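You operate a simulated robot arm through the tools that you are given. There is no shell and no other tool. Be economical: measure what you need, move in short steps, check, and stop when the job is done.

You run a simulated robot arm. Do the job below in one go: nothing can be reset, and whatever is moved stays where it is left.

Task
Take the mounts box and leave it on the white gasket pack. Take the timing kit box and put it in the red drip tray. Take the middle bearing on the top of the blue-legged table and put it away on the top of the teal-legged table. Put the valve kit box on the top of the blue-legged table away on the low shelf of the blue-legged table. Put the silver pulley on the top of the blue-legged table away on the top of the low grey shelf. Stack the box marked "cam parts" from the top of the white shelf on top of the box marked "hose clips". Take the carton that says "bearings" from the top of the wooden work bench and put it on the low bookcase top. Put the box marked "gasket set" from the top of the wooden work bench on the red tray and the box marked "glow plugs" on the red tool cabinet top. Stack the carton marked "shims" from the top of the wooden work bench on top of the carton marked "valves". The order is free. Set down upright: mounts box, timing kit box, valve kit box, carton.

Only the result counts: the job must be done as asked and must still hold three seconds after the hand-in. Knocking over, shifting, dropping, spilling or breaking anything else fails it.

Robot
A 7-joint arm with a vacuum gripper on a trunk, on a base that drives. Base frame: it is fixed to the floor where the robot stands at the start and does not move with it; the origin is under the middle of the robot, x ahead of it, y to its left, z up; the surface under the hand at the start is at about z = 800. Units: mm, rad, N and s.
With the tool pointing down near the work surface it reaches from about 100 to 640 mm from the robot's upright axis, wherever it stands. Its first joint turns from -2.007 to 2.007 rad. Places, roughly: black carton, blue carton, green carton [-7750, -1250, 1000]; cam parts box, green hose clips box, pump kit box, [-7750, 2250, 1000]; gasket set box, glow plugs box, grommets box [-7500, -500, 1000]; low bookcase top [-6500, -2400, 1000]; low shelf of the blue-legged table [700, -500, 200]; middle bearing [750, 250, 750]; orange carton, red carton, teal carton, yellow car [-7500, 250, 1000]; red drip tray (30x27x5 cm) [-100, 3300, 200]; red tool cabinet top [-5600, -2400, 1000]; red tray (16x13x3 cm) [-7600, -800, 900]; silver pulley (7x7x4 cm) [700, -300, 800]; top of the low grey shelf (19x72 cm) [940, 1460, 1080]; top of the teal-legged table [-400, 5000, 800]; valve kit box [1000, 250, 750]; white gasket pack [-1750, -2250, 1000]. Payload 2.55 kg.
Tool frame: the origin (TCP) lies in the middle of the cups' lips, and z points out of the cups. The gripper has 1 cup of 44 mm across, covering 44 by 44 mm (tool x, y); the bellows give 20 mm. With the vacuum on, a cup seals on a smooth face that it is pressed against (1 to 4 N); it does not hold porous or soft things. The pull reaches 55 N.
Orientation is told as [roll, pitch, yaw] about the base's x, y, z axes, in that order, counted from this pose: with the cups facing straight down, the tool's x points along the base's -x, its y along +y and its z along -z.

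Tools
- The arm moves only by the tool jog_arm. Its argument "moves" is a list of rows, each an object of numbers (a shift or turn left out is 0, a gripper value left out holds the last): "x", "y", "z": the shift along the tool's x, y, z in mm; "rx", "ry", "rz": the turn, a rotation vector about the tool's x, y, z in rad. In form: [{"x": .., "y": .., "z": .., "rx": .., "ry": .., "rz": ..}, ...]. A call has 1 to 10 rows; each row shifts and turns the commanded pose from where the row before left it, along the tool's axes as they then stand. "valve" is the vacuum: 1 switches it on, 0 off, set as the call begins (left out, the last holds). A row lasts 0.2 s, in which the tool goes at most 50 mm and 0.15 rad; a call with a longer step from one row to the next is refused whole, and so is a gripper value outside its range. A pose out of reach is approached as far as the arm can. The call stops where the force on the tool passes 40 N (or 10 N more than at its start, if that is more) or the arm is blocked; 0.2 s more then pass. The pull builds up within a second once a cup has sealed. Time passes only in rows, and 0.2 s behind the last, so rows that do not move give it time. It gives the time, the measured TCP pose, the force on the tool (base axes) and the pull of the vacuum at its end, in the units of the frame above (readings bear some noise), with the torque about the TCP (base axes, N m) and any sound that the robot's microphone picked up.
- Cameras (640 x 400 px; columns grow to the right, rows downward): "scene" is now at [2.6, 166.6, 1670.8]; the picture's right is [-0.16, -0.99, 0.00], its down [-0.87, 0.14, -0.48] and it looks along [0.47, -0.08, -0.88] (base axes); focal length 288 px, centre (320, 200). "wrist" rides on the gripper at [81, 6, -173] in the tool frame; the picture's right is [-0.08, 1.00, 0.00], its down [-0.89, -0.07, -0.45] and it looks along [-0.44, -0.04, 0.90] (tool axes); focal length 256 px, centre (320, 200). There is no depth. A picture from a camera that has moved, and an enlarged one, comes with that camera's place and axes in the base frame and with its lens.
- snapshot(camera): a new picture of that camera. It takes no simulated time.
- lift_body(by): slides the trunk up (or, below 0, down) by that many mm; the arm and the scene camera ride with it, the base frame stays. It gives what a move gives, with no picture.
- base_move(legs): drives the robot by 1 to 6 legs, each [ahead, left, turn to the left] in mm, mm and rad, along the robot's own axes; the way and the turn of a leg run together, so that a leg with both is an arc; at most 1500 mm and 3.142 rad a leg. The arm and the cameras ride along, it lands a little off, and it stops where it bumps. It gives what a move gives.
- aim_head(pan, tilt): turns the head with the scene camera to pan (to the left, within 2.705 rad either way) and tilt (down, from -0.506 to 1.204), counted from straight ahead of the robot. It gives what a move gives.
- zoom(camera, box): a new picture of the part [left, top, right, bottom] of that camera's present view, enlarged. It takes no simulated time.
- close_job(): hands the job in; it is judged then, once.

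Go step by step. Nothing tells you exact positions but the pictures and the camera data: compare them with the known pose of the tool, close in by small moves and look again before you grip or let go. The budget is 525 turns and 308 pictures, counting those below and the enlarged ones. Unless the task says otherwise, let go and move clear before handing in, and close with one line.

The tools are called after "Request:" as name(argument=value, ...) on one line, values as JSON. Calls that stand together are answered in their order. jog_arm: Moves the arm, as the interface text tells. Its arguments: {"type":"object","properties":{"moves":{"type":"array","items":{"type":"object","properties":{"x":{"type":"number"},"y":{"type":"number"},"z":{"type":"number"},"rx":{"type":"number"},"ry":{"type":"number"},"rz":{"type":"number"}}}},"valve":{"type":"number"}},"required":["moves"]} The other tools are called the same way: lift_body (by) slides the trunk up or down; base_move (legs) drives the base; aim_head (pan, tilt) turns the head that bears the scene camera; snapshot (camera) takes a picture; zoom (camera, box) takes an enlarged picture of a part of a camera's view; close_job () hands the job in.

At the start:

```text
time: 0.0
eef_pos: [430.4, 188.6, 1082.4]
orientation: [-0.001, -0.001, 0.0]
contact_force: [-1.0, -0.6, -1.2]
wrist_torque: [0.0, -0.02, 0.01]
pull: 0.0
trunk travel left (down, up): [-784.0, 206.0]
robot x, y, heading: [0.3, 2.2, -0.001]
head pan, tilt: [-0.159, 1.075]
```

scene: 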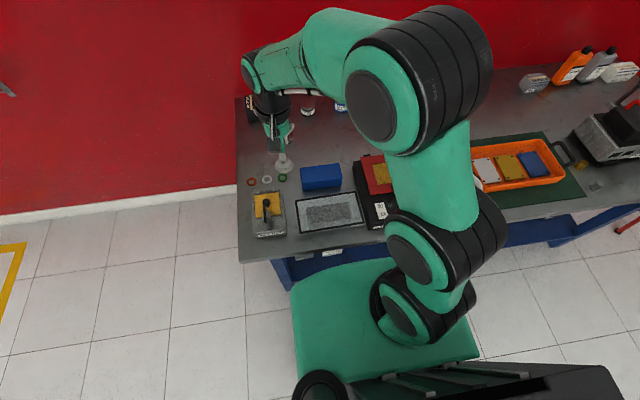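
wrist: 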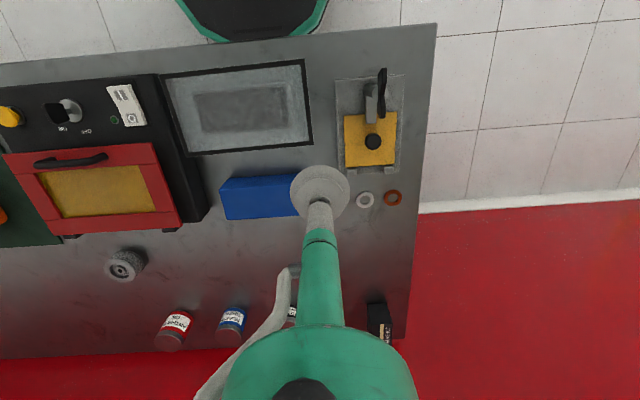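

I see the blue-legged table with several items partly hidden by the arm. I will look closer before moving anything.

Request:
zoom(camera="wrist", box=[60, 120, 440, 360])

Request:
zoom(camera="scene", box=[220, 80, 400, 200])

Request:
zoom(camera="scene", box=[460, 40, 640, 200])

```text
1.67 times, centred on (250, 240) of wrist
camera zoom: at [349.0, 195.3, 1255.8], right [0.08, 1.0, 0.0], down [0.89, -0.07, 0.45], along [0.44, -0.04, -0.9], focal length 427 px, centre (437, 133)
```

zoom: 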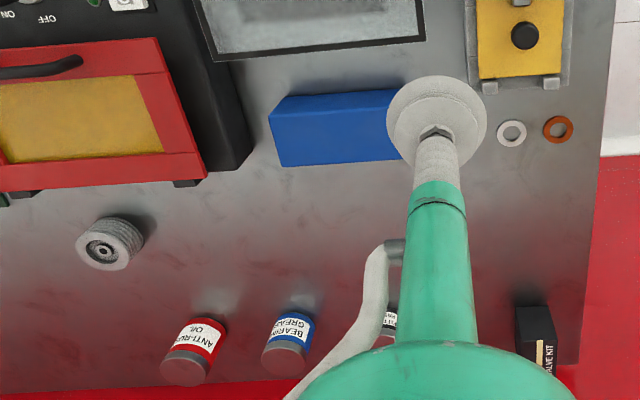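

```text
3.33 times, centred on (310, 140) of scene
camera zoom: at [2.6, 166.6, 1670.8], right [-0.16, -0.99, 0.0], down [-0.87, 0.14, -0.48], along [0.47, -0.08, -0.88], focal length 959 px, centre (353, 400)
```

zoom: 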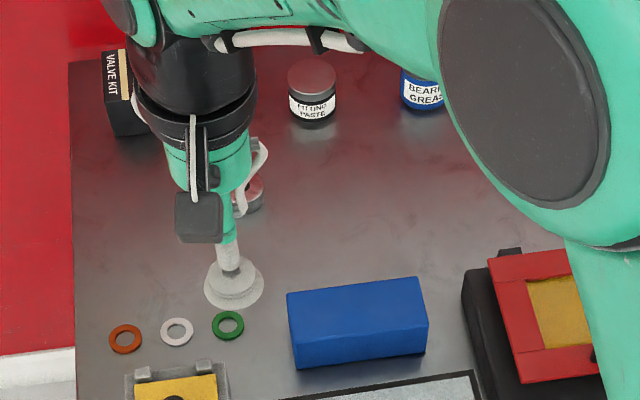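

```text
2.50 times, centred on (550, 120) of scene
camera zoom: at [2.6, 166.6, 1670.8], right [-0.16, -0.99, 0.0], down [-0.87, 0.14, -0.48], along [0.47, -0.08, -0.88], focal length 719 px, centre (-255, 400)
```

zoom: 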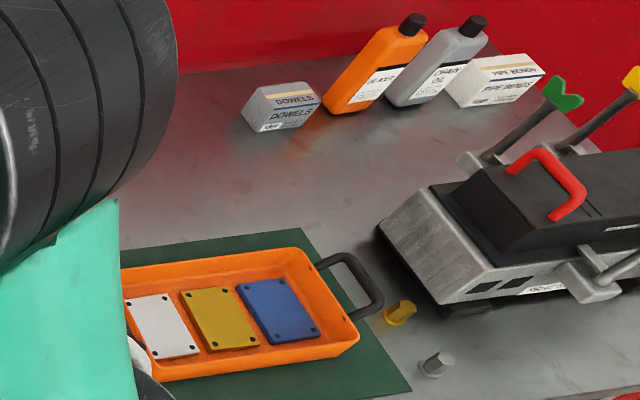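

The arm hides the bearings. I'll pull the hand back and up and look again.

Request:
jog_arm(moves=[{"z": -40}, {"x": 40, "z": -20}, {"x": 40}, {"x": 40}, {"x": 40}])

Request:
snapshot(camera="wrist")

Request:
snapshot(camera="scene")

```text
time: 1.2
eef_pos: [261.6, 186.3, 1110.8]
orientation: [-0.001, 0.0, 0.0]
contact_force: [-0.1, -0.4, -0.2]
wrist_torque: [0.02, -0.03, 0.03]
pull: 0.0
out of reach, approached as far as the arm can: row 1, 2
trunk travel left (down, up): [-784.0, 206.0]
robot x, y, heading: [-4.1, -1.3, 0.002]
head pan, tilt: [-0.159, 1.075]
```

```text
302 pictures are left
camera wrist: at [179.3, 192.1, 1283.4], right [0.08, 1.0, 0.0], down [0.89, -0.07, 0.45], along [0.44, -0.04, -0.89], focal length 256 px, centre (320, 200)
```

wrist: 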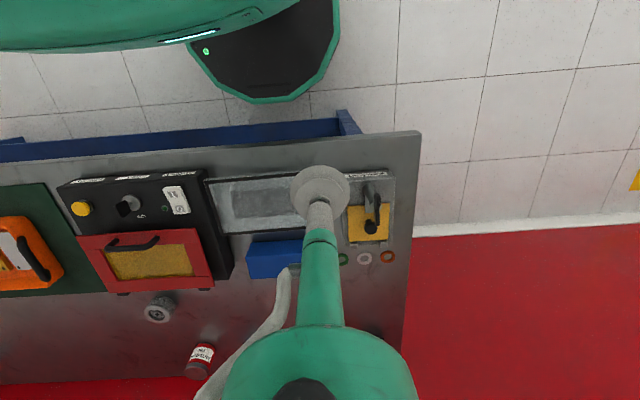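

```text
301 pictures are left
camera scene: at [1.2, 166.0, 1670.9], right [-0.16, -0.99, 0.0], down [-0.87, 0.14, -0.48], along [0.47, -0.08, -0.88], focal length 288 px, centre (320, 200)
```

scene: 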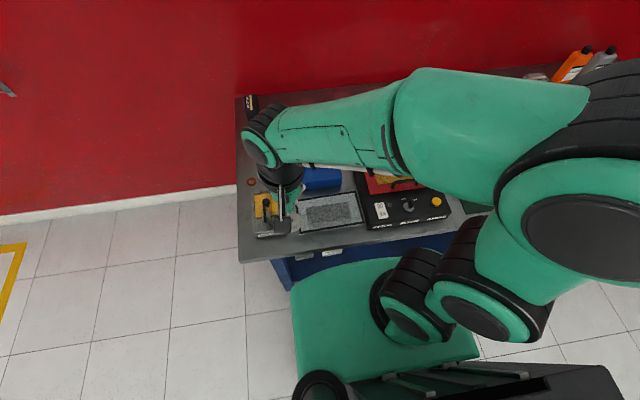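

The arm still blocks the middle of the table. I'll swing the hand to the right, well above the items, and look again.

Request:
jog_arm(moves=[{"y": -48}, {"y": -48}, {"y": -48}, {"y": -48}, {"y": -48}, {"y": -48}, {"y": -48}, {"y": -48}, {"y": -48, "x": -10}, {"y": -20}])

Request:
snapshot(camera="scene")

Request:
snapshot(camera="wrist")

```text
time: 3.4
eef_pos: [282.0, -267.4, 1109.5]
orientation: [0.0, -0.001, 0.001]
contact_force: [0.2, 0.2, 0.0]
wrist_torque: [0.0, -0.03, 0.03]
pull: 0.0
out of reach, approached as far as the arm can: row 4
trunk travel left (down, up): [-784.0, 206.0]
robot x, y, heading: [1.2, -2.9, -0.004]
head pan, tilt: [-0.159, 1.075]
```

```text
300 pictures are left
camera scene: at [2.0, 166.5, 1670.8], right [-0.16, -0.99, 0.0], down [-0.87, 0.14, -0.48], along [0.47, -0.08, -0.88], focal length 288 px, centre (320, 200)
```

scene: 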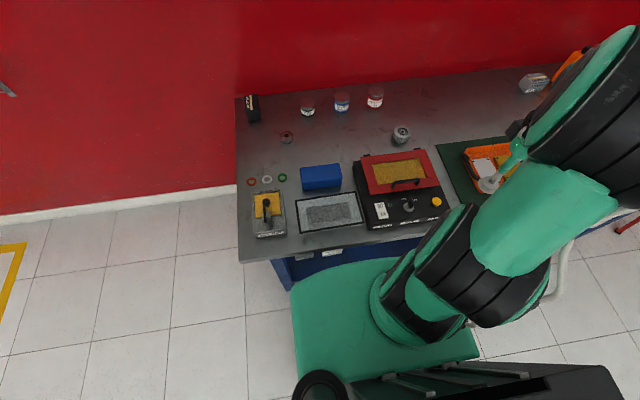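

```text
299 pictures are left
camera wrist: at [199.6, -261.1, 1282.3], right [0.08, 1.0, 0.0], down [0.89, -0.07, 0.45], along [0.44, -0.04, -0.9], focal length 256 px, centre (320, 200)
```

wrist: 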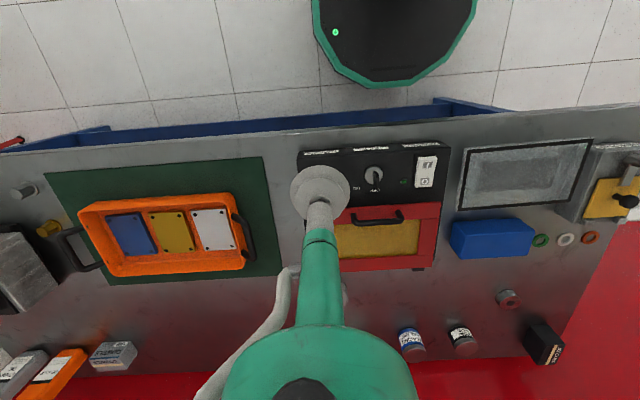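

Request:
zoom(camera="scene", box=[230, 85, 450, 195])

Request:
zoom(camera="wrist", box=[440, 210, 600, 370])

```text
2.91 times, centred on (340, 140) of scene
camera zoom: at [2.0, 166.5, 1670.8], right [-0.16, -0.99, 0.0], down [-0.87, 0.14, -0.48], along [0.47, -0.08, -0.88], focal length 837 px, centre (262, 374)
```

zoom: 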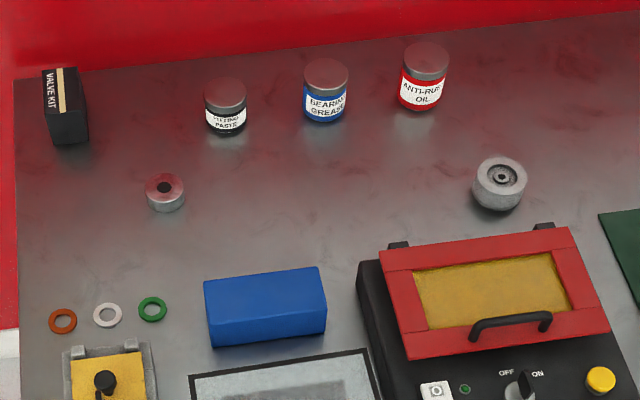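

```text
2.50 times, centred on (520, 290) of wrist
camera zoom: at [199.6, -261.1, 1282.3], right [0.08, 1.0, 0.0], down [0.89, -0.07, 0.45], along [0.44, -0.04, -0.9], focal length 640 px, centre (-180, -25)
```

zoom: 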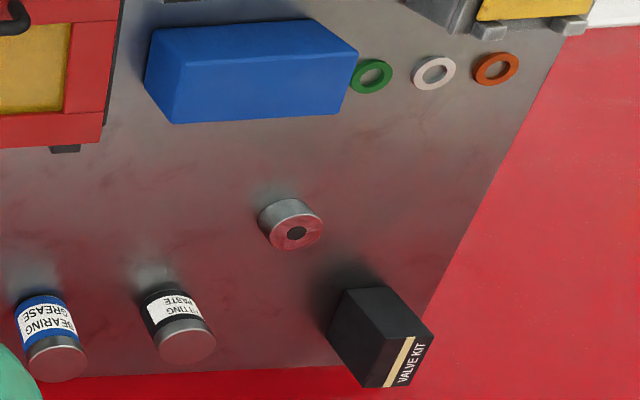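

The bearing sits near (755, 177, 817), the valve kit near (960, 300) and the pulley near (720, -150). Next I'll look around the room for the mounts box, the timing kit box and free routes.

Request:
aim_head(pan=0.9, tilt=0.35)

Request:
snapshot(camera="scene")

Request:
aim_head(pan=2.3, tilt=0.3)

Request:
snapshot(camera="scene")

Request:
aim_head(pan=-2.5, tilt=0.3)

Request:
snapshot(camera="scene")

Request:
aim_head(pan=-1.1, tilt=0.4)

Request:
snapshot(camera="scene")

```text
time: 4.7
eef_pos: [281.1, -266.9, 1109.1]
orientation: [0.0, 0.001, 0.0]
contact_force: [-0.1, 0.1, -0.6]
wrist_torque: [-0.01, 0.0, -0.01]
pull: 0.0
trunk travel left (down, up): [-784.0, 206.0]
robot x, y, heading: [-2.7, 1.0, 0.002]
head pan, tilt: [0.901, 0.351]
```

```text
296 pictures are left
camera scene: at [-3.6, 249.7, 1730.6], right [0.78, -0.62, 0.0], down [-0.21, -0.27, -0.94], along [0.58, 0.74, -0.34], focal length 288 px, centre (320, 200)
```

scene: 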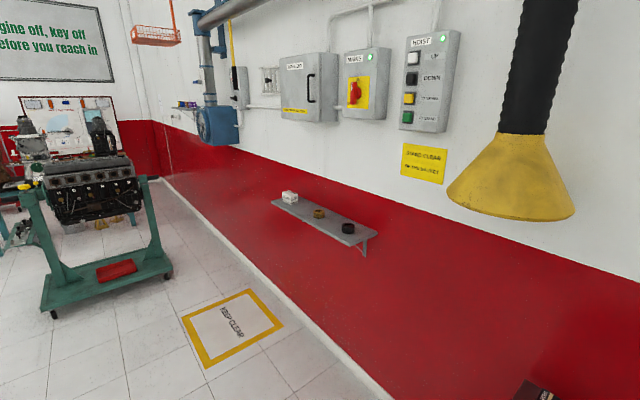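

```text
time: 6.2
eef_pos: [283.5, -267.0, 1109.4]
orientation: [0.0, 0.0, -0.001]
contact_force: [-0.2, -0.1, 0.2]
wrist_torque: [-0.02, -0.03, -0.02]
pull: 0.1
trunk travel left (down, up): [-784.0, 206.0]
robot x, y, heading: [1.1, 1.4, 0.003]
head pan, tilt: [2.3, 0.3]
```

```text
295 pictures are left
camera scene: at [-123.7, 246.4, 1735.3], right [0.75, 0.67, 0.0], down [0.2, -0.22, -0.96], along [-0.64, 0.71, -0.3], focal length 288 px, centre (320, 200)
```

scene: 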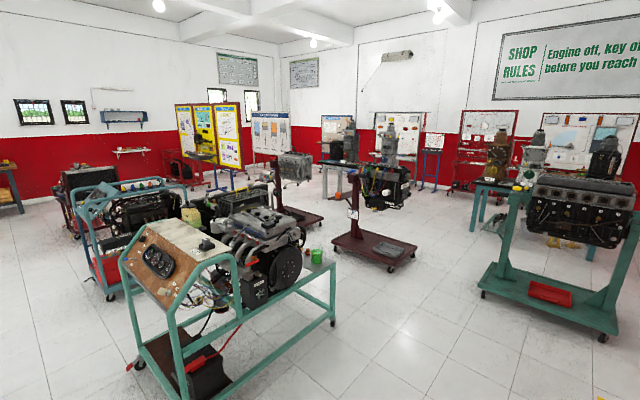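

```text
time: 10.0
eef_pos: [282.5, -265.7, 1109.1]
orientation: [-0.001, -0.001, -0.001]
contact_force: [0.1, 0.2, -0.5]
wrist_torque: [-0.01, 0.0, -0.01]
pull: 0.0
trunk travel left (down, up): [-784.0, 206.0]
robot x, y, heading: [-2.2, -0.1, -0.001]
head pan, tilt: [-2.499, 0.3]
```

```text
294 pictures are left
camera scene: at [-136.2, 120.8, 1735.4], right [-0.6, 0.8, 0.0], down [0.24, 0.18, -0.96], along [-0.76, -0.57, -0.3], focal length 288 px, centre (320, 200)
```

scene: 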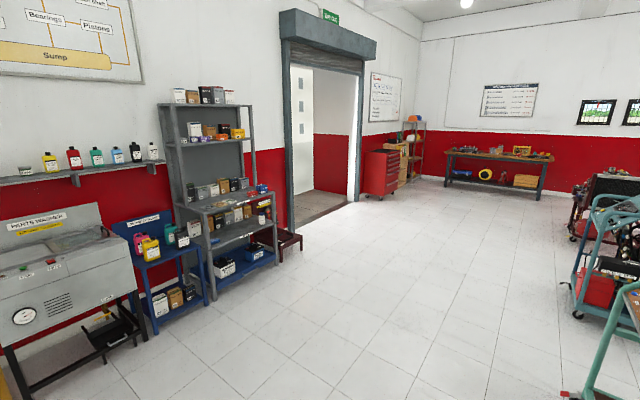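

```text
time: 11.6
eef_pos: [281.6, -266.3, 1109.0]
orientation: [-0.001, 0.0, 0.002]
contact_force: [0.1, 0.5, -0.8]
wrist_torque: [-0.01, -0.01, 0.01]
pull: 0.0
trunk travel left (down, up): [-784.0, 206.0]
robot x, y, heading: [-1.7, -1.0, -0.001]
head pan, tilt: [-1.1, 0.4]
```

```text
293 pictures are left
camera scene: at [-19.5, 94.2, 1726.1], right [-0.89, -0.45, 0.0], down [-0.18, 0.35, -0.92], along [0.42, -0.82, -0.39], focal length 288 px, centre (320, 200)
```

scene: 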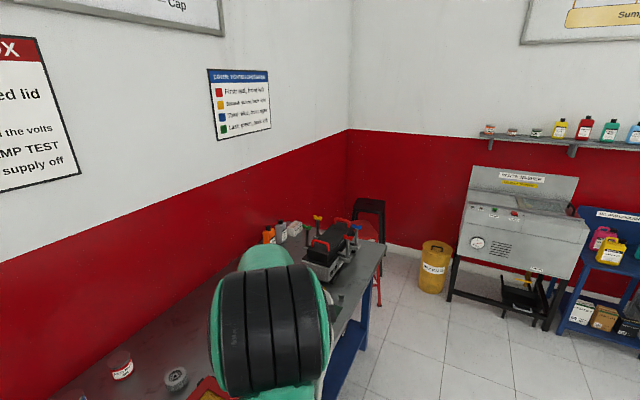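

The parts racks at the back right (near y = -2250) probably hold the mounts box and the timing kit. I'll zoom in on those and on other spots.

Request:
aim_head(pan=-2.4, tilt=0.3)

Request:
zoom(camera="scene", box=[140, 70, 320, 190])

Request:
zoom(camera="scene", box=[120, 170, 320, 310])

Request:
zoom(camera="scene", box=[360, 100, 560, 220])

```text
time: 13.0
eef_pos: [280.7, -267.4, 1110.1]
orientation: [0.001, -0.001, 0.0]
contact_force: [0.6, -0.7, 0.0]
wrist_torque: [0.02, 0.01, -0.01]
pull: 0.1
trunk travel left (down, up): [-784.0, 206.0]
robot x, y, heading: [-1.2, -1.9, 0.003]
head pan, tilt: [-2.4, 0.3]
```

```text
3.33 times, centred on (230, 130) of scene
camera zoom: at [-130.3, 113.6, 1735.4], right [-0.68, 0.74, 0.0], down [0.22, 0.2, -0.96], along [-0.7, -0.65, -0.3], focal length 959 px, centre (620, 433)
```

zoom: 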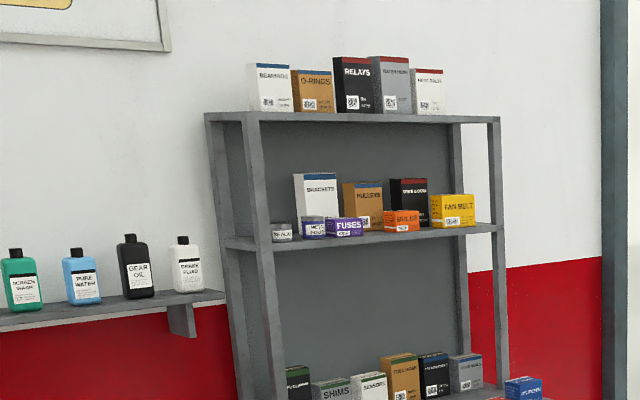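

```text
2.86 times, centred on (220, 240) of scene
camera zoom: at [-130.3, 113.6, 1735.4], right [-0.68, 0.74, 0.0], down [0.22, 0.2, -0.96], along [-0.7, -0.65, -0.3], focal length 822 px, centre (606, 86)
```

zoom: 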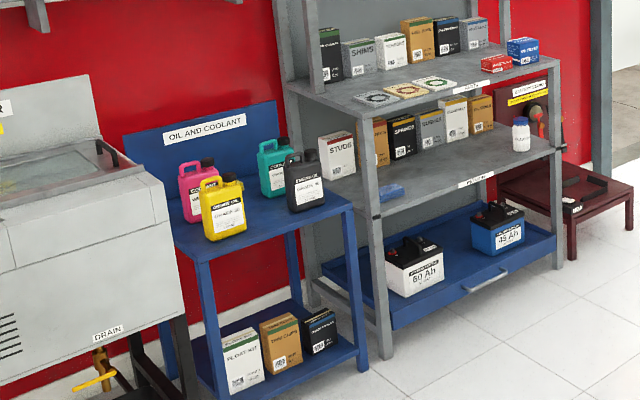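

```text
3.20 times, centred on (460, 160) of scene
camera zoom: at [-130.3, 113.6, 1735.4], right [-0.68, 0.74, 0.0], down [0.22, 0.2, -0.96], along [-0.7, -0.65, -0.3], focal length 920 px, centre (-128, 328)
```

zoom: 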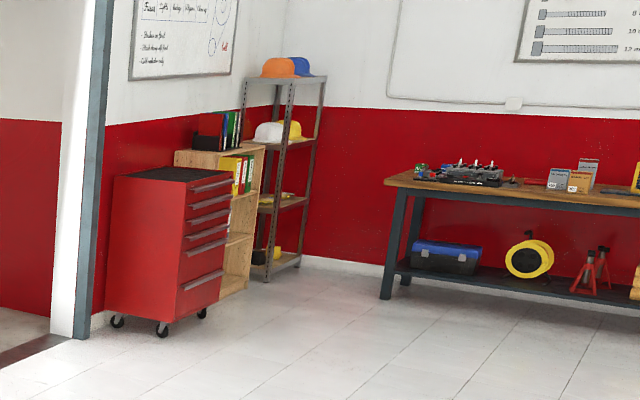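

Request:
zoom(camera="scene", box=[190, 265, 250, 310])

Request:
zoom(camera="scene", box=[215, 170, 320, 235])

Request:
aim_head(pan=0.75, tilt=0.35)

Request:
zoom(camera="scene", box=[140, 150, 400, 310])

Request:
aim_head(pan=1.5, tilt=0.35)

Request:
snapshot(camera="scene")

```text
8.89 times, centred on (220, 288) of scene
camera zoom: at [-130.3, 113.6, 1735.4], right [-0.68, 0.74, 0.0], down [0.22, 0.2, -0.96], along [-0.7, -0.65, -0.3], focal length 2556 px, centre (1209, -578)
```

zoom: 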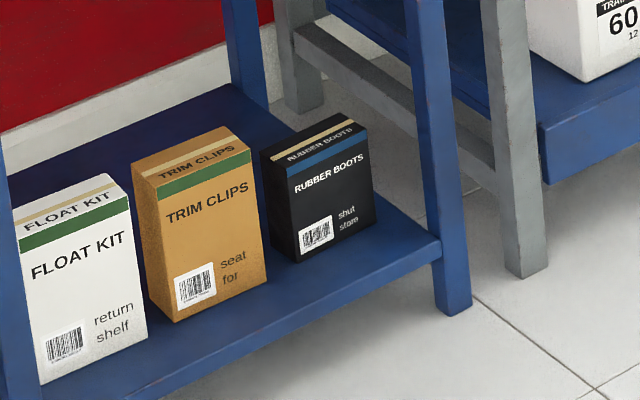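

```text
6.10 times, centred on (268, 202) of scene
camera zoom: at [-130.3, 113.6, 1735.4], right [-0.68, 0.74, 0.0], down [0.22, 0.2, -0.96], along [-0.7, -0.65, -0.3], focal length 1753 px, centre (640, 185)
```

zoom: 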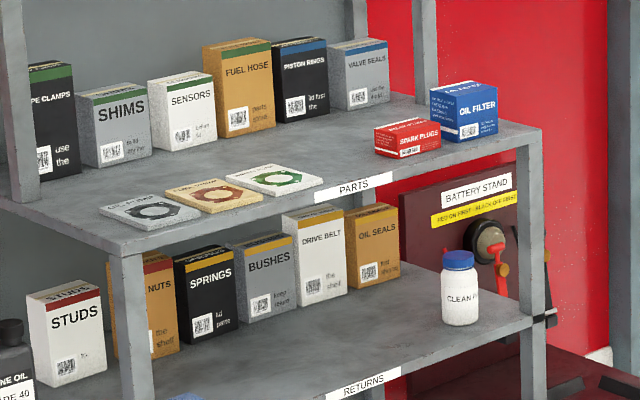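

```text
time: 15.7
eef_pos: [280.7, -266.3, 1109.4]
orientation: [0.0, 0.001, 0.0]
contact_force: [0.0, -0.1, -0.4]
wrist_torque: [0.03, -0.01, 0.0]
pull: 0.0
trunk travel left (down, up): [-784.0, 206.0]
robot x, y, heading: [-3.5, -1.4, -0.003]
head pan, tilt: [0.75, 0.351]
```

```text
2.46 times, centred on (270, 230) of scene
camera zoom: at [6.6, 240.2, 1730.6], right [0.68, -0.73, 0.0], down [-0.25, -0.23, -0.94], along [0.69, 0.64, -0.34], focal length 708 px, centre (443, 126)
```

zoom: 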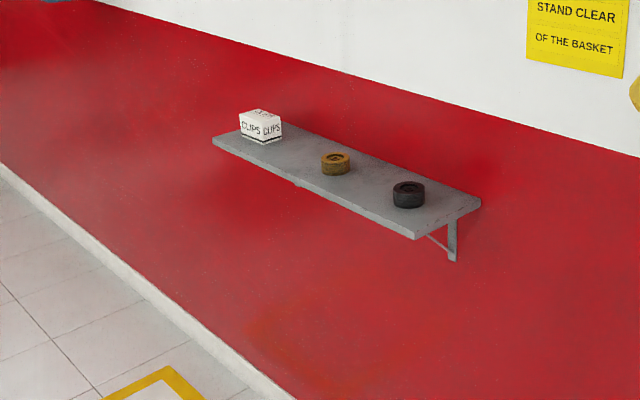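

```text
time: 16.8
eef_pos: [281.8, -266.2, 1109.5]
orientation: [0.0, 0.002, 0.001]
contact_force: [0.3, 0.2, 0.3]
wrist_torque: [0.01, 0.0, -0.01]
pull: 0.0
trunk travel left (down, up): [-784.0, 206.0]
robot x, y, heading: [1.8, 2.0, -0.007]
head pan, tilt: [1.499, 0.351]
```

```text
286 pictures are left
camera scene: at [-54.7, 269.6, 1730.6], right [1.0, -0.07, 0.0], down [-0.02, -0.34, -0.94], along [0.07, 0.94, -0.34], focal length 288 px, centre (320, 200)
```

scene: 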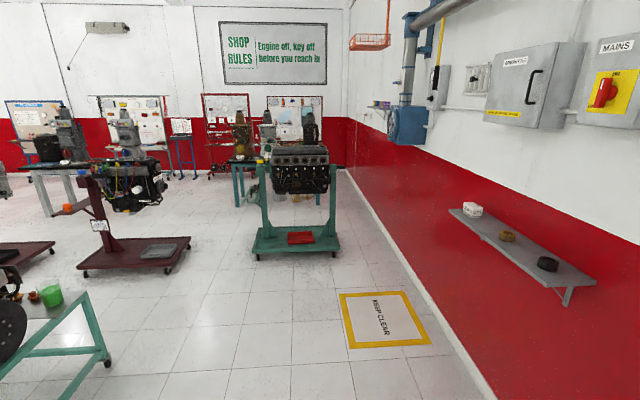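

Request:
zoom(camera="scene", box=[230, 90, 350, 260])

Request:
aim_head(pan=-2.4, tilt=0.3)

Request:
zoom(camera="scene", box=[205, 80, 280, 145])

Request:
zoom(camera="scene", box=[245, 175, 295, 210])

```text
2.35 times, centred on (290, 175) of scene
camera zoom: at [-54.7, 269.6, 1730.6], right [1.0, -0.07, 0.0], down [-0.02, -0.34, -0.94], along [0.07, 0.94, -0.34], focal length 677 px, centre (391, 259)
```

zoom: 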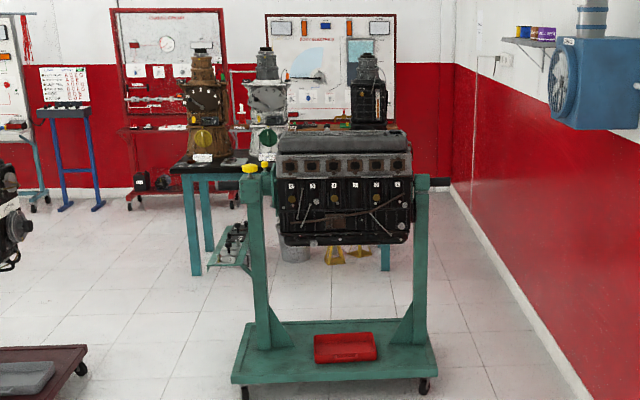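

```text
time: 20.0
eef_pos: [280.8, -267.2, 1108.8]
orientation: [-0.001, 0.0, 0.0]
contact_force: [0.1, -0.4, 0.0]
wrist_torque: [-0.01, -0.01, 0.01]
pull: 0.1
trunk travel left (down, up): [-784.0, 206.0]
robot x, y, heading: [-1.2, 2.6, -0.0]
head pan, tilt: [-2.4, 0.3]
```

```text
6.15 times, centred on (242, 112) of scene
camera zoom: at [-130.3, 113.6, 1735.4], right [-0.68, 0.74, 0.0], down [0.22, 0.2, -0.96], along [-0.7, -0.65, -0.3], focal length 1770 px, centre (797, 738)
```

zoom: 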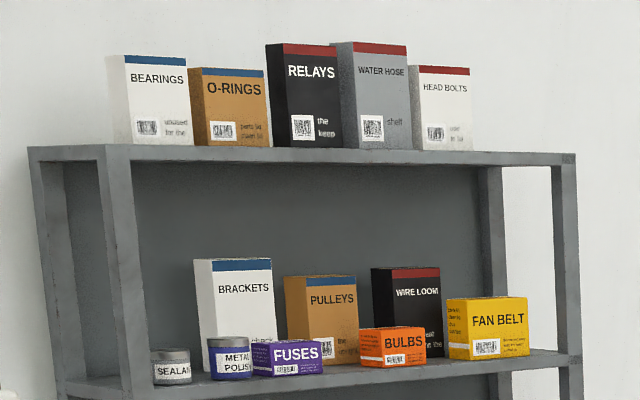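

```text
11.43 times, centred on (270, 192) of scene
camera zoom: at [-130.3, 113.6, 1735.4], right [-0.68, 0.74, 0.0], down [0.22, 0.2, -0.96], along [-0.7, -0.65, -0.3], focal length 3287 px, centre (891, 286)
```

zoom: 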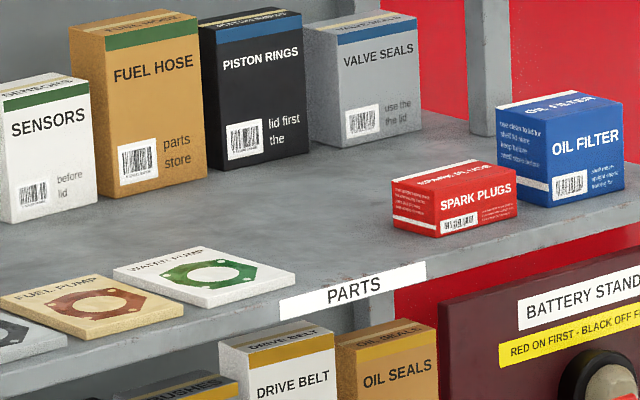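

The white gasket pack is the "WATER PUMP" pack on the grey rack; mounts and timing kit aren't seen yet. I'll start with the pulley: shift the base right in front of it, then check with the wrist camera.

Request:
base_move(legs=[[0, -265, 0], [30, 0, 0]])

Request:
aim_head(pan=0.15, tilt=1.0)

Request:
snapshot(camera="wrist")

Request:
snapshot(camera="scene")

```text
time: 22.4
eef_pos: [310.7, -532.5, 1109.2]
orientation: [0.001, 0.001, -0.004]
contact_force: [0.7, 0.6, 0.8]
wrist_torque: [0.01, 0.01, 0.04]
pull: 0.1
trunk travel left (down, up): [-784.0, 206.0]
robot x, y, heading: [24.5, -264.8, -0.002]
head pan, tilt: [-2.4, 0.3]
```

```text
time: 24.7
eef_pos: [310.6, -534.0, 1107.3]
orientation: [0.0, 0.0, -0.003]
contact_force: [0.3, 0.3, -0.6]
wrist_torque: [0.01, 0.01, 0.0]
pull: 0.1
trunk travel left (down, up): [-784.0, 206.0]
robot x, y, heading: [28.7, -267.4, -0.002]
head pan, tilt: [0.15, 1.0]
```

```text
282 pictures are left
camera wrist: at [229.3, -526.3, 1282.2], right [0.08, 1.0, 0.0], down [0.89, -0.07, 0.45], along [0.44, -0.04, -0.9], focal length 256 px, centre (320, 200)
```

wrist: 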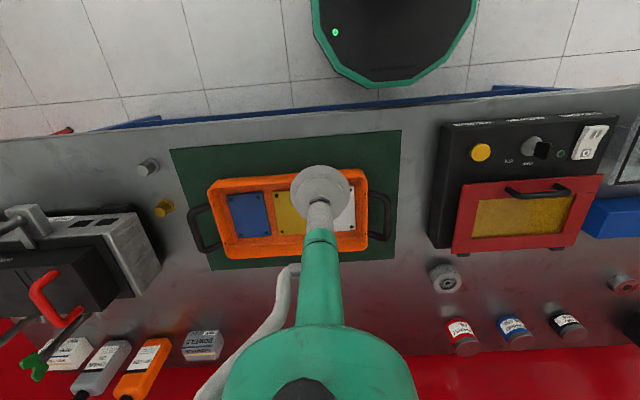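

```text
281 pictures are left
camera scene: at [38.3, -77.9, 1675.9], right [0.15, -0.99, 0.0], down [-0.83, -0.12, -0.54], along [0.53, 0.08, -0.84], focal length 288 px, centre (320, 200)
```

scene: 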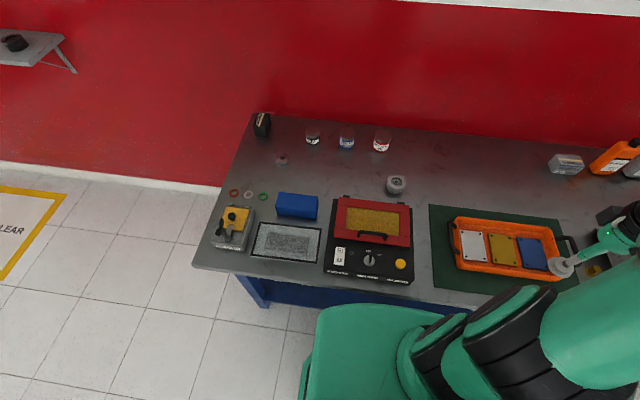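

The pulley is about (695, -265). I'll bring the hand over it at the current height, and see how far the arm reaches.

Request:
jog_arm(moves=[{"y": 40, "x": -20}, {"y": 40, "x": -25}, {"y": 40, "x": -25}, {"y": 40, "x": -25}, {"y": 40, "x": -25}, {"y": 40, "x": -25}, {"y": 25, "x": -25}, {"x": -25}, {"x": -25}])

Request:
jog_arm(moves=[{"x": -30}, {"x": -30}, {"x": -25, "z": 40}, {"x": -25, "z": 40}, {"z": 40}])

Request:
snapshot(camera="wrist")

```text
time: 26.7
eef_pos: [521.4, -271.0, 1085.3]
orientation: [0.0, 0.003, -0.004]
contact_force: [0.7, 0.6, -0.3]
wrist_torque: [-0.01, 0.03, 0.03]
pull: 0.1
out of reach, approached as far as the arm can: row 7, 8, 9
trunk travel left (down, up): [-784.0, 206.0]
robot x, y, heading: [30.8, -265.2, -0.003]
head pan, tilt: [0.15, 1.0]
```

```text
time: 27.9
eef_pos: [611.2, -268.7, 940.9]
orientation: [0.0, 0.001, -0.005]
contact_force: [-0.8, 0.0, -0.2]
wrist_torque: [-0.01, 0.0, -0.05]
pull: 0.1
out of reach, approached as far as the arm can: row 1, 2
trunk travel left (down, up): [-784.0, 206.0]
robot x, y, heading: [32.3, -270.0, -0.006]
head pan, tilt: [0.15, 1.0]
```

```text
280 pictures are left
camera wrist: at [529.0, -262.5, 1113.4], right [0.08, 1.0, 0.0], down [0.89, -0.07, 0.45], along [0.44, -0.04, -0.9], focal length 256 px, centre (320, 200)
```

wrist: 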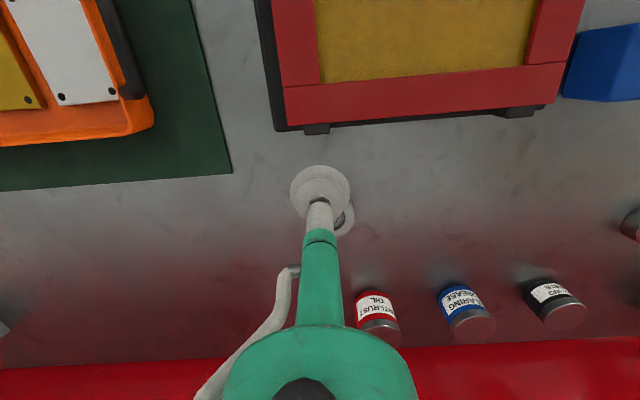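

The pulley shows just ahead of the cup at about (690, -262). I'll extend toward it a little lower.

Request:
jog_arm(moves=[{"x": -20, "z": 20}, {"x": -20, "z": 20}, {"x": -20, "y": 3}, {"x": -15, "y": 3}])

Request:
snapshot(camera="wrist")

Request:
zoom(camera="scene", box=[340, 130, 460, 210])

```text
time: 28.9
eef_pos: [675.4, -263.6, 893.9]
orientation: [0.0, -0.001, -0.003]
contact_force: [0.1, -0.3, -0.1]
wrist_torque: [-0.01, -0.01, 0.03]
pull: 0.1
out of reach, approached as far as the arm can: row 4
trunk travel left (down, up): [-784.0, 206.0]
robot x, y, heading: [29.7, -263.4, -0.009]
head pan, tilt: [0.15, 1.0]
```

```text
279 pictures are left
camera wrist: at [594.4, -256.5, 1067.4], right [0.08, 1.0, 0.0], down [0.89, -0.07, 0.45], along [0.44, -0.04, -0.9], focal length 256 px, centre (320, 200)
```

wrist: 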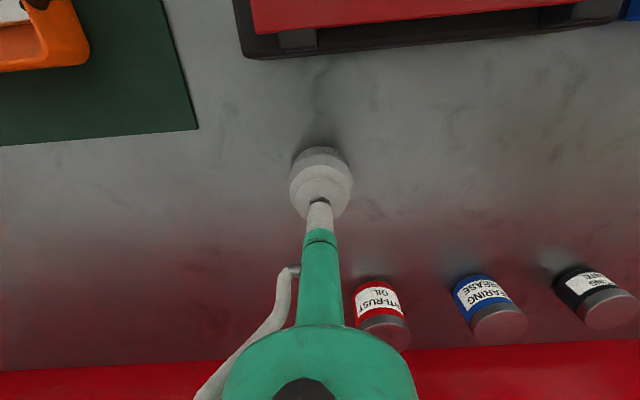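

```text
5.00 times, centred on (400, 170) of scene
camera zoom: at [38.3, -77.8, 1675.9], right [0.15, -0.99, 0.0], down [-0.83, -0.12, -0.54], along [0.53, 0.08, -0.84], focal length 1438 px, centre (-80, 350)
```

zoom: 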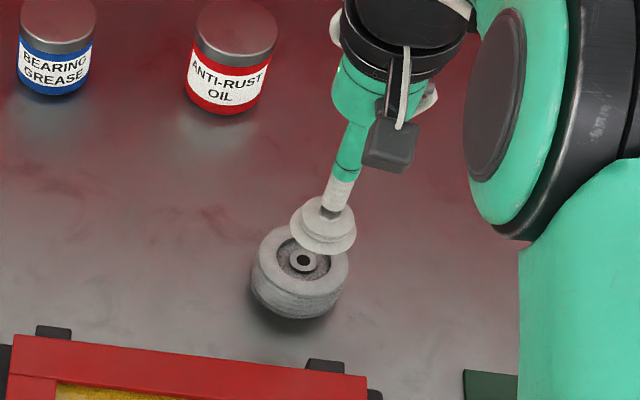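

The cup is about 30 mm short, and the arm is near its limit at this trunk height. Raising the trunk should give more horizontal reach.

Request:
lift_body(by=200)

Request:
jog_arm(moves=[{"z": 40}, {"z": 40}, {"z": 40}, {"z": 40}, {"z": 30, "x": -15}, {"x": -15, "y": -1}])

Request:
zoom(camera="scene", box=[340, 150, 460, 230])

Request:
snapshot(camera="wrist")

```text
time: 31.0
eef_pos: [676.2, -264.5, 1093.8]
orientation: [0.0, -0.002, -0.003]
contact_force: [-0.2, -0.9, 0.2]
wrist_torque: [0.02, -0.01, 0.0]
pull: 0.0
trunk travel left (down, up): [-984.0, 6.0]
robot x, y, heading: [32.1, -263.5, 0.0]
head pan, tilt: [0.15, 1.0]
```

```text
time: 32.4
eef_pos: [678.3, -265.7, 926.0]
orientation: [-0.001, -0.002, -0.005]
contact_force: [0.3, -0.2, -0.5]
wrist_torque: [-0.03, -0.02, -0.05]
pull: 0.1
out of reach, approached as far as the arm can: row 5, 6
trunk travel left (down, up): [-984.0, 6.0]
robot x, y, heading: [28.2, -261.6, 0.001]
head pan, tilt: [0.15, 1.0]
```

```text
5.00 times, centred on (400, 190) of scene
camera zoom: at [38.7, -77.9, 1875.9], right [0.15, -0.99, 0.0], down [-0.83, -0.12, -0.54], along [0.53, 0.08, -0.84], focal length 1438 px, centre (-80, 250)
```

zoom: 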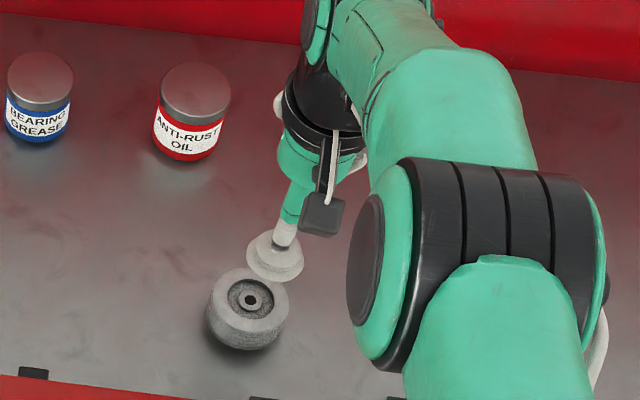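

```text
276 pictures are left
camera wrist: at [596.6, -258.5, 1099.1], right [0.08, 1.0, 0.0], down [0.89, -0.07, 0.45], along [0.45, -0.04, -0.89], focal length 256 px, centre (320, 200)
```

wrist: 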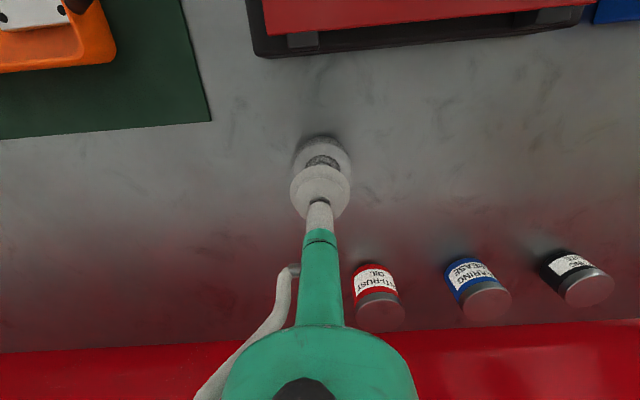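

Reach didn't improve at this trunk height, so the default height is best. I'll raise the hand, lower the trunk back, and creep the base 25 mm closer to the table.

Request:
jog_arm(moves=[{"z": -40}, {"z": -40}, {"z": -40}, {"z": -40}, {"x": 10}])

Request:
lift_body(by=-200)

Request:
base_move(legs=[[25, 0, 0]])

Request:
zoom(camera="wrist", box=[260, 120, 380, 240])

```text
time: 33.6
eef_pos: [668.0, -266.4, 1090.7]
orientation: [0.0, 0.0, -0.004]
contact_force: [0.5, 0.2, -0.5]
wrist_torque: [-0.02, -0.03, 0.0]
pull: 0.0
trunk travel left (down, up): [-984.0, 6.0]
robot x, y, heading: [26.0, -261.2, -0.003]
head pan, tilt: [0.15, 1.0]
```

```text
time: 35.8
eef_pos: [667.0, -264.6, 890.0]
orientation: [-0.001, -0.002, -0.003]
contact_force: [0.0, 0.7, -0.1]
wrist_torque: [0.03, 0.05, 0.05]
pull: 0.1
trunk travel left (down, up): [-784.0, 206.0]
robot x, y, heading: [31.2, -267.0, -0.004]
head pan, tilt: [0.15, 1.0]
```

```text
time: 36.6
eef_pos: [694.3, -266.4, 890.2]
orientation: [-0.001, -0.001, -0.005]
contact_force: [-0.1, -0.5, -0.4]
wrist_torque: [-0.03, 0.04, 0.01]
pull: 0.0
trunk travel left (down, up): [-784.0, 206.0]
robot x, y, heading: [56.9, -265.8, -0.006]
head pan, tilt: [0.15, 1.0]
```

```text
3.33 times, centred on (320, 180) of wrist
camera zoom: at [612.9, -259.3, 1062.8], right [0.08, 1.0, 0.0], down [0.89, -0.07, 0.45], along [0.44, -0.04, -0.9], focal length 853 px, centre (320, 267)
```

zoom: 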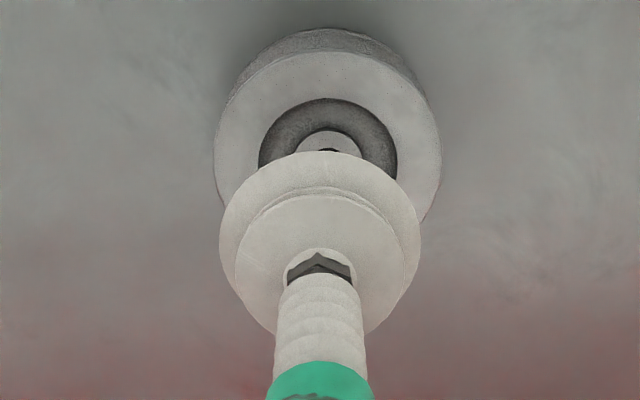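

The pulley centre resolves to about (698, -265) with its top near z = 811. I'll centre the cup and press down softly with vacuum on.

Request:
jog_arm(moves=[{"x": -4, "y": 1, "z": 30}, {"z": 30}, {"z": 10}], valve=1)

Request:
jog_arm(moves=[{"z": 5}, {"z": 4}])

```text
time: 37.4
eef_pos: [697.2, -265.6, 829.1]
orientation: [-0.002, -0.013, -0.007]
contact_force: [-10.1, -1.8, 34.4]
wrist_torque: [0.1, 0.26, 0.09]
pull: 55.2
trunk travel left (down, up): [-784.0, 206.0]
robot x, y, heading: [53.3, -266.5, -0.003]
head pan, tilt: [0.15, 1.0]
```

```text
time: 38.0
eef_pos: [697.5, -265.5, 819.6]
orientation: [-0.001, -0.018, -0.003]
contact_force: [-8.3, 0.0, 39.4]
wrist_torque: [0.07, 0.11, -0.02]
pull: 54.9
trunk travel left (down, up): [-784.0, 206.0]
robot x, y, heading: [57.1, -264.1, -0.002]
head pan, tilt: [0.15, 1.0]
```

Sealed at full pull. Lifting gently.

Request:
jog_arm(moves=[{"z": -15}, {"z": -20}, {"z": -30}, {"z": -40}, {}])

Request:
snapshot(camera="scene")

```text
time: 39.2
eef_pos: [694.7, -265.9, 914.3]
orientation: [-0.001, 0.0, -0.006]
contact_force: [0.3, 0.2, -3.7]
wrist_torque: [-0.03, 0.02, -0.03]
pull: 55.0
out of reach, approached as far as the arm can: row 4
trunk travel left (down, up): [-784.0, 206.0]
robot x, y, heading: [58.1, -265.8, -0.001]
head pan, tilt: [0.15, 1.0]
```

```text
274 pictures are left
camera scene: at [64.7, -77.8, 1675.8], right [0.15, -0.99, 0.0], down [-0.83, -0.12, -0.54], along [0.53, 0.08, -0.84], focal length 288 px, centre (320, 200)
```

scene: 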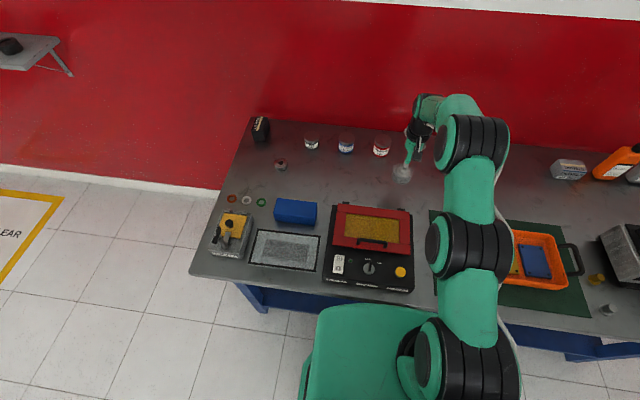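

The pulley is held. I'll retract and raise it, lift the trunk, then drive toward the grey wall shelf.

Request:
jog_arm(moves=[{"x": 40, "z": -20}, {"x": 40, "z": -20}, {"x": 40, "z": -20}, {"x": 40, "z": -20}, {"x": 40, "z": -10}, {"x": 40}])

Request:
lift_body(by=200)

Request:
base_move(legs=[[-50, 0, 0], [0, 1000, 0], [0, 860, 0]])

Request:
aim_head(pan=-0.1, tilt=0.6)

Request:
snapshot(camera="scene")

Request:
snapshot(camera="wrist")

```text
time: 40.6
eef_pos: [448.8, -266.3, 1006.3]
orientation: [0.0, -0.002, -0.004]
contact_force: [0.3, 0.5, -3.7]
wrist_torque: [-0.02, 0.0, -0.01]
pull: 55.2
trunk travel left (down, up): [-784.0, 206.0]
robot x, y, heading: [53.5, -267.3, -0.008]
head pan, tilt: [0.15, 1.0]
```

```text
time: 42.8
eef_pos: [450.6, -265.8, 1204.9]
orientation: [0.0, -0.001, -0.006]
contact_force: [0.2, 0.4, -4.0]
wrist_torque: [0.02, 0.03, 0.02]
pull: 54.8
trunk travel left (down, up): [-984.0, 6.0]
robot x, y, heading: [58.1, -263.4, -0.004]
head pan, tilt: [0.15, 1.0]
```

```text
time: 52.8
eef_pos: [448.0, 1610.0, 1204.4]
orientation: [0.0, -0.001, -0.053]
contact_force: [0.5, -0.3, -3.6]
wrist_torque: [0.0, 0.02, 0.03]
pull: 54.8
trunk travel left (down, up): [-984.0, 6.0]
robot x, y, heading: [53.1, 1623.5, -0.053]
head pan, tilt: [0.15, 1.0]
```

```text
time: 53.7
eef_pos: [446.8, 1610.1, 1204.1]
orientation: [0.0, 0.0, -0.055]
contact_force: [0.0, -0.3, -4.5]
wrist_torque: [-0.04, 0.0, 0.0]
pull: 55.3
trunk travel left (down, up): [-984.0, 6.0]
robot x, y, heading: [55.6, 1631.1, -0.058]
head pan, tilt: [-0.099, 0.6]
```

```text
273 pictures are left
camera scene: at [88.4, 1796.4, 1907.8], right [-0.15, -0.99, 0.0], down [-0.56, 0.09, -0.82], along [0.81, -0.13, -0.57], focal length 288 px, centre (320, 200)
```

scene: 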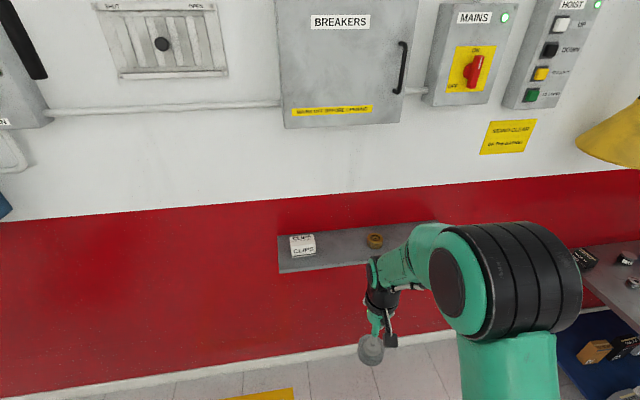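

```text
272 pictures are left
camera wrist: at [366.6, 1620.7, 1377.7], right [0.13, 0.99, 0.0], down [0.89, -0.12, 0.45], along [0.44, -0.06, -0.9], focal length 256 px, centre (320, 200)
```

wrist: 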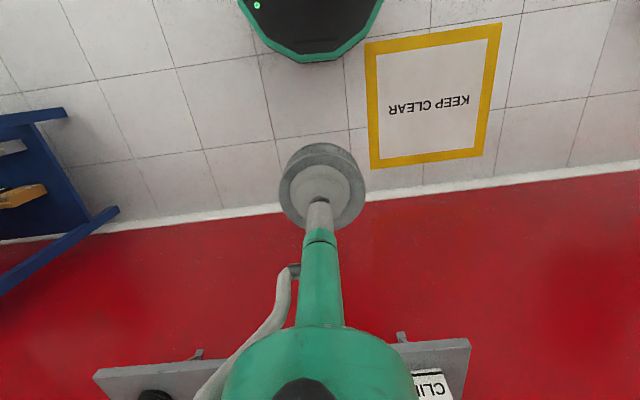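

The shelf runs from about x = 837 to the wall, with a free gap around y = 1595. I'll straighten and drive closer.

Request:
base_move(legs=[[0, 0, 0.055], [380, -20, 0]])

Request:
snapshot(camera="scene")

Request:
snapshot(camera="wrist")

```text
time: 56.5
eef_pos: [812.0, 1615.4, 1204.4]
orientation: [0.0, 0.0, 0.007]
contact_force: [-0.4, 0.3, -4.1]
wrist_torque: [-0.02, 0.05, 0.01]
pull: 54.8
trunk travel left (down, up): [-984.0, 6.0]
robot x, y, heading: [417.9, 1608.5, 0.013]
head pan, tilt: [-0.099, 0.6]
```

```text
271 pictures are left
camera scene: at [443.6, 1780.1, 1907.9], right [-0.09, -1.0, 0.0], down [-0.56, 0.05, -0.83], along [0.82, -0.08, -0.56], focal length 288 px, centre (320, 200)
```

scene: 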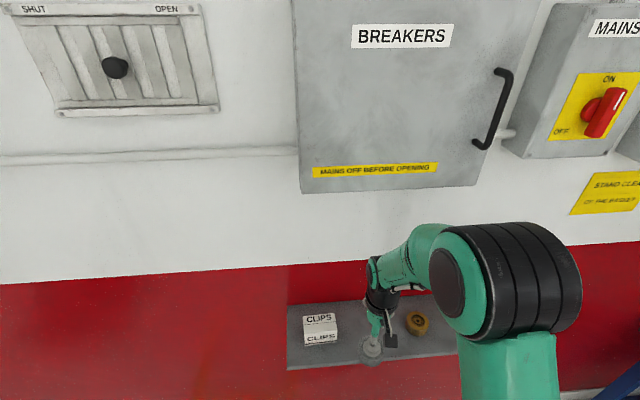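

```text
270 pictures are left
camera wrist: at [732.3, 1622.1, 1377.7], right [0.07, 1.0, 0.0], down [0.89, -0.06, 0.45], along [0.44, -0.03, -0.9], focal length 256 px, centre (320, 200)
```

wrist: 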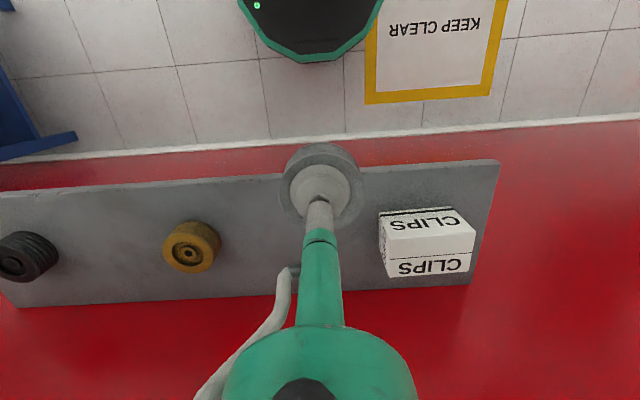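

Target spot is (930, 1598) on the shelf, between the brown pulley and the clips box. Moving over it and lowering in steps.

Request:
jog_arm(moves=[{"x": -40, "y": -6}, {"x": -40, "y": -6}, {"x": -38, "y": -5}, {"z": 30}, {"z": 20}])

Request:
snapshot(camera="wrist")

Request:
zoom(camera="scene", box=[280, 270, 480, 390])

```text
time: 57.7
eef_pos: [933.0, 1598.2, 1154.3]
orientation: [-0.001, 0.0, 0.007]
contact_force: [0.4, 0.3, -4.2]
wrist_torque: [-0.02, 0.08, 0.01]
pull: 54.5
trunk travel left (down, up): [-984.0, 6.0]
robot x, y, heading: [414.0, 1609.6, 0.012]
head pan, tilt: [-0.099, 0.6]
```

```text
269 pictures are left
camera wrist: at [851.9, 1603.1, 1326.9], right [0.07, 1.0, 0.0], down [0.89, -0.06, 0.45], along [0.44, -0.03, -0.9], focal length 256 px, centre (320, 200)
```

wrist: 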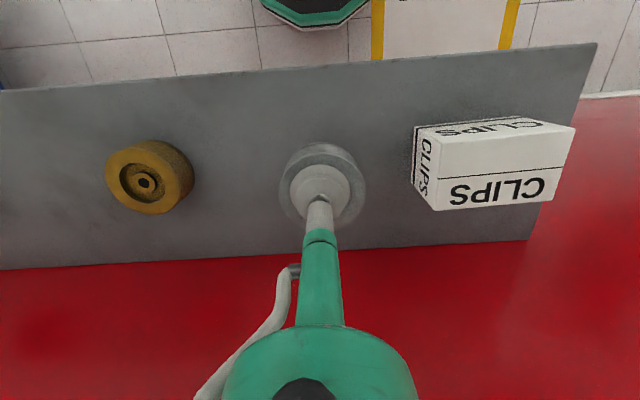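

```text
3.20 times, centred on (380, 330) of scene
camera zoom: at [445.0, 1779.9, 1907.9], right [-0.09, -1.0, 0.0], down [-0.56, 0.05, -0.82], along [0.82, -0.08, -0.57], focal length 920 px, centre (128, -216)
```

zoom: 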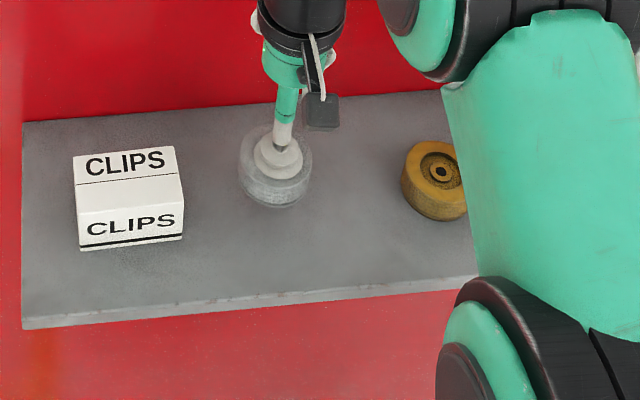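

Well placed. Lowering to contact.

Request:
jog_arm(moves=[{"z": 15}, {"z": 6}, {"z": 4}])

Request:
jog_arm(moves=[{"z": 4}, {}])

```text
time: 58.5
eef_pos: [931.8, 1600.4, 1130.3]
orientation: [-0.001, 0.001, 0.007]
contact_force: [-0.1, 0.9, -3.1]
wrist_torque: [-0.01, 0.02, -0.04]
pull: 54.5
trunk travel left (down, up): [-984.0, 6.0]
robot x, y, heading: [419.0, 1611.8, 0.01]
head pan, tilt: [-0.099, 0.6]
```

```text
time: 59.1
eef_pos: [933.4, 1598.6, 1126.7]
orientation: [-0.001, -0.001, 0.006]
contact_force: [-0.3, -0.3, -4.3]
wrist_torque: [0.01, 0.03, 0.03]
pull: 54.4
trunk travel left (down, up): [-984.0, 6.0]
robot x, y, heading: [418.5, 1612.1, 0.009]
head pan, tilt: [-0.099, 0.6]
```

Request:
jog_arm(moves=[{"z": 3}, {"z": 3}, {}])

Request:
jog_arm(moves=[{"z": 2}, {"z": 2}, {}])

```text
time: 59.9
eef_pos: [932.3, 1598.6, 1120.9]
orientation: [0.001, 0.001, 0.006]
contact_force: [0.8, -0.2, -3.5]
wrist_torque: [-0.01, 0.01, -0.04]
pull: 54.9
trunk travel left (down, up): [-984.0, 6.0]
robot x, y, heading: [416.6, 1610.5, 0.009]
head pan, tilt: [-0.099, 0.6]
```

```text
time: 60.7
eef_pos: [932.3, 1600.6, 1114.8]
orientation: [-0.002, 0.001, 0.006]
contact_force: [-0.7, 0.1, -3.7]
wrist_torque: [-0.03, 0.03, 0.02]
pull: 55.6
trunk travel left (down, up): [-984.0, 6.0]
robot x, y, heading: [419.0, 1614.4, 0.008]
head pan, tilt: [-0.099, 0.6]
```

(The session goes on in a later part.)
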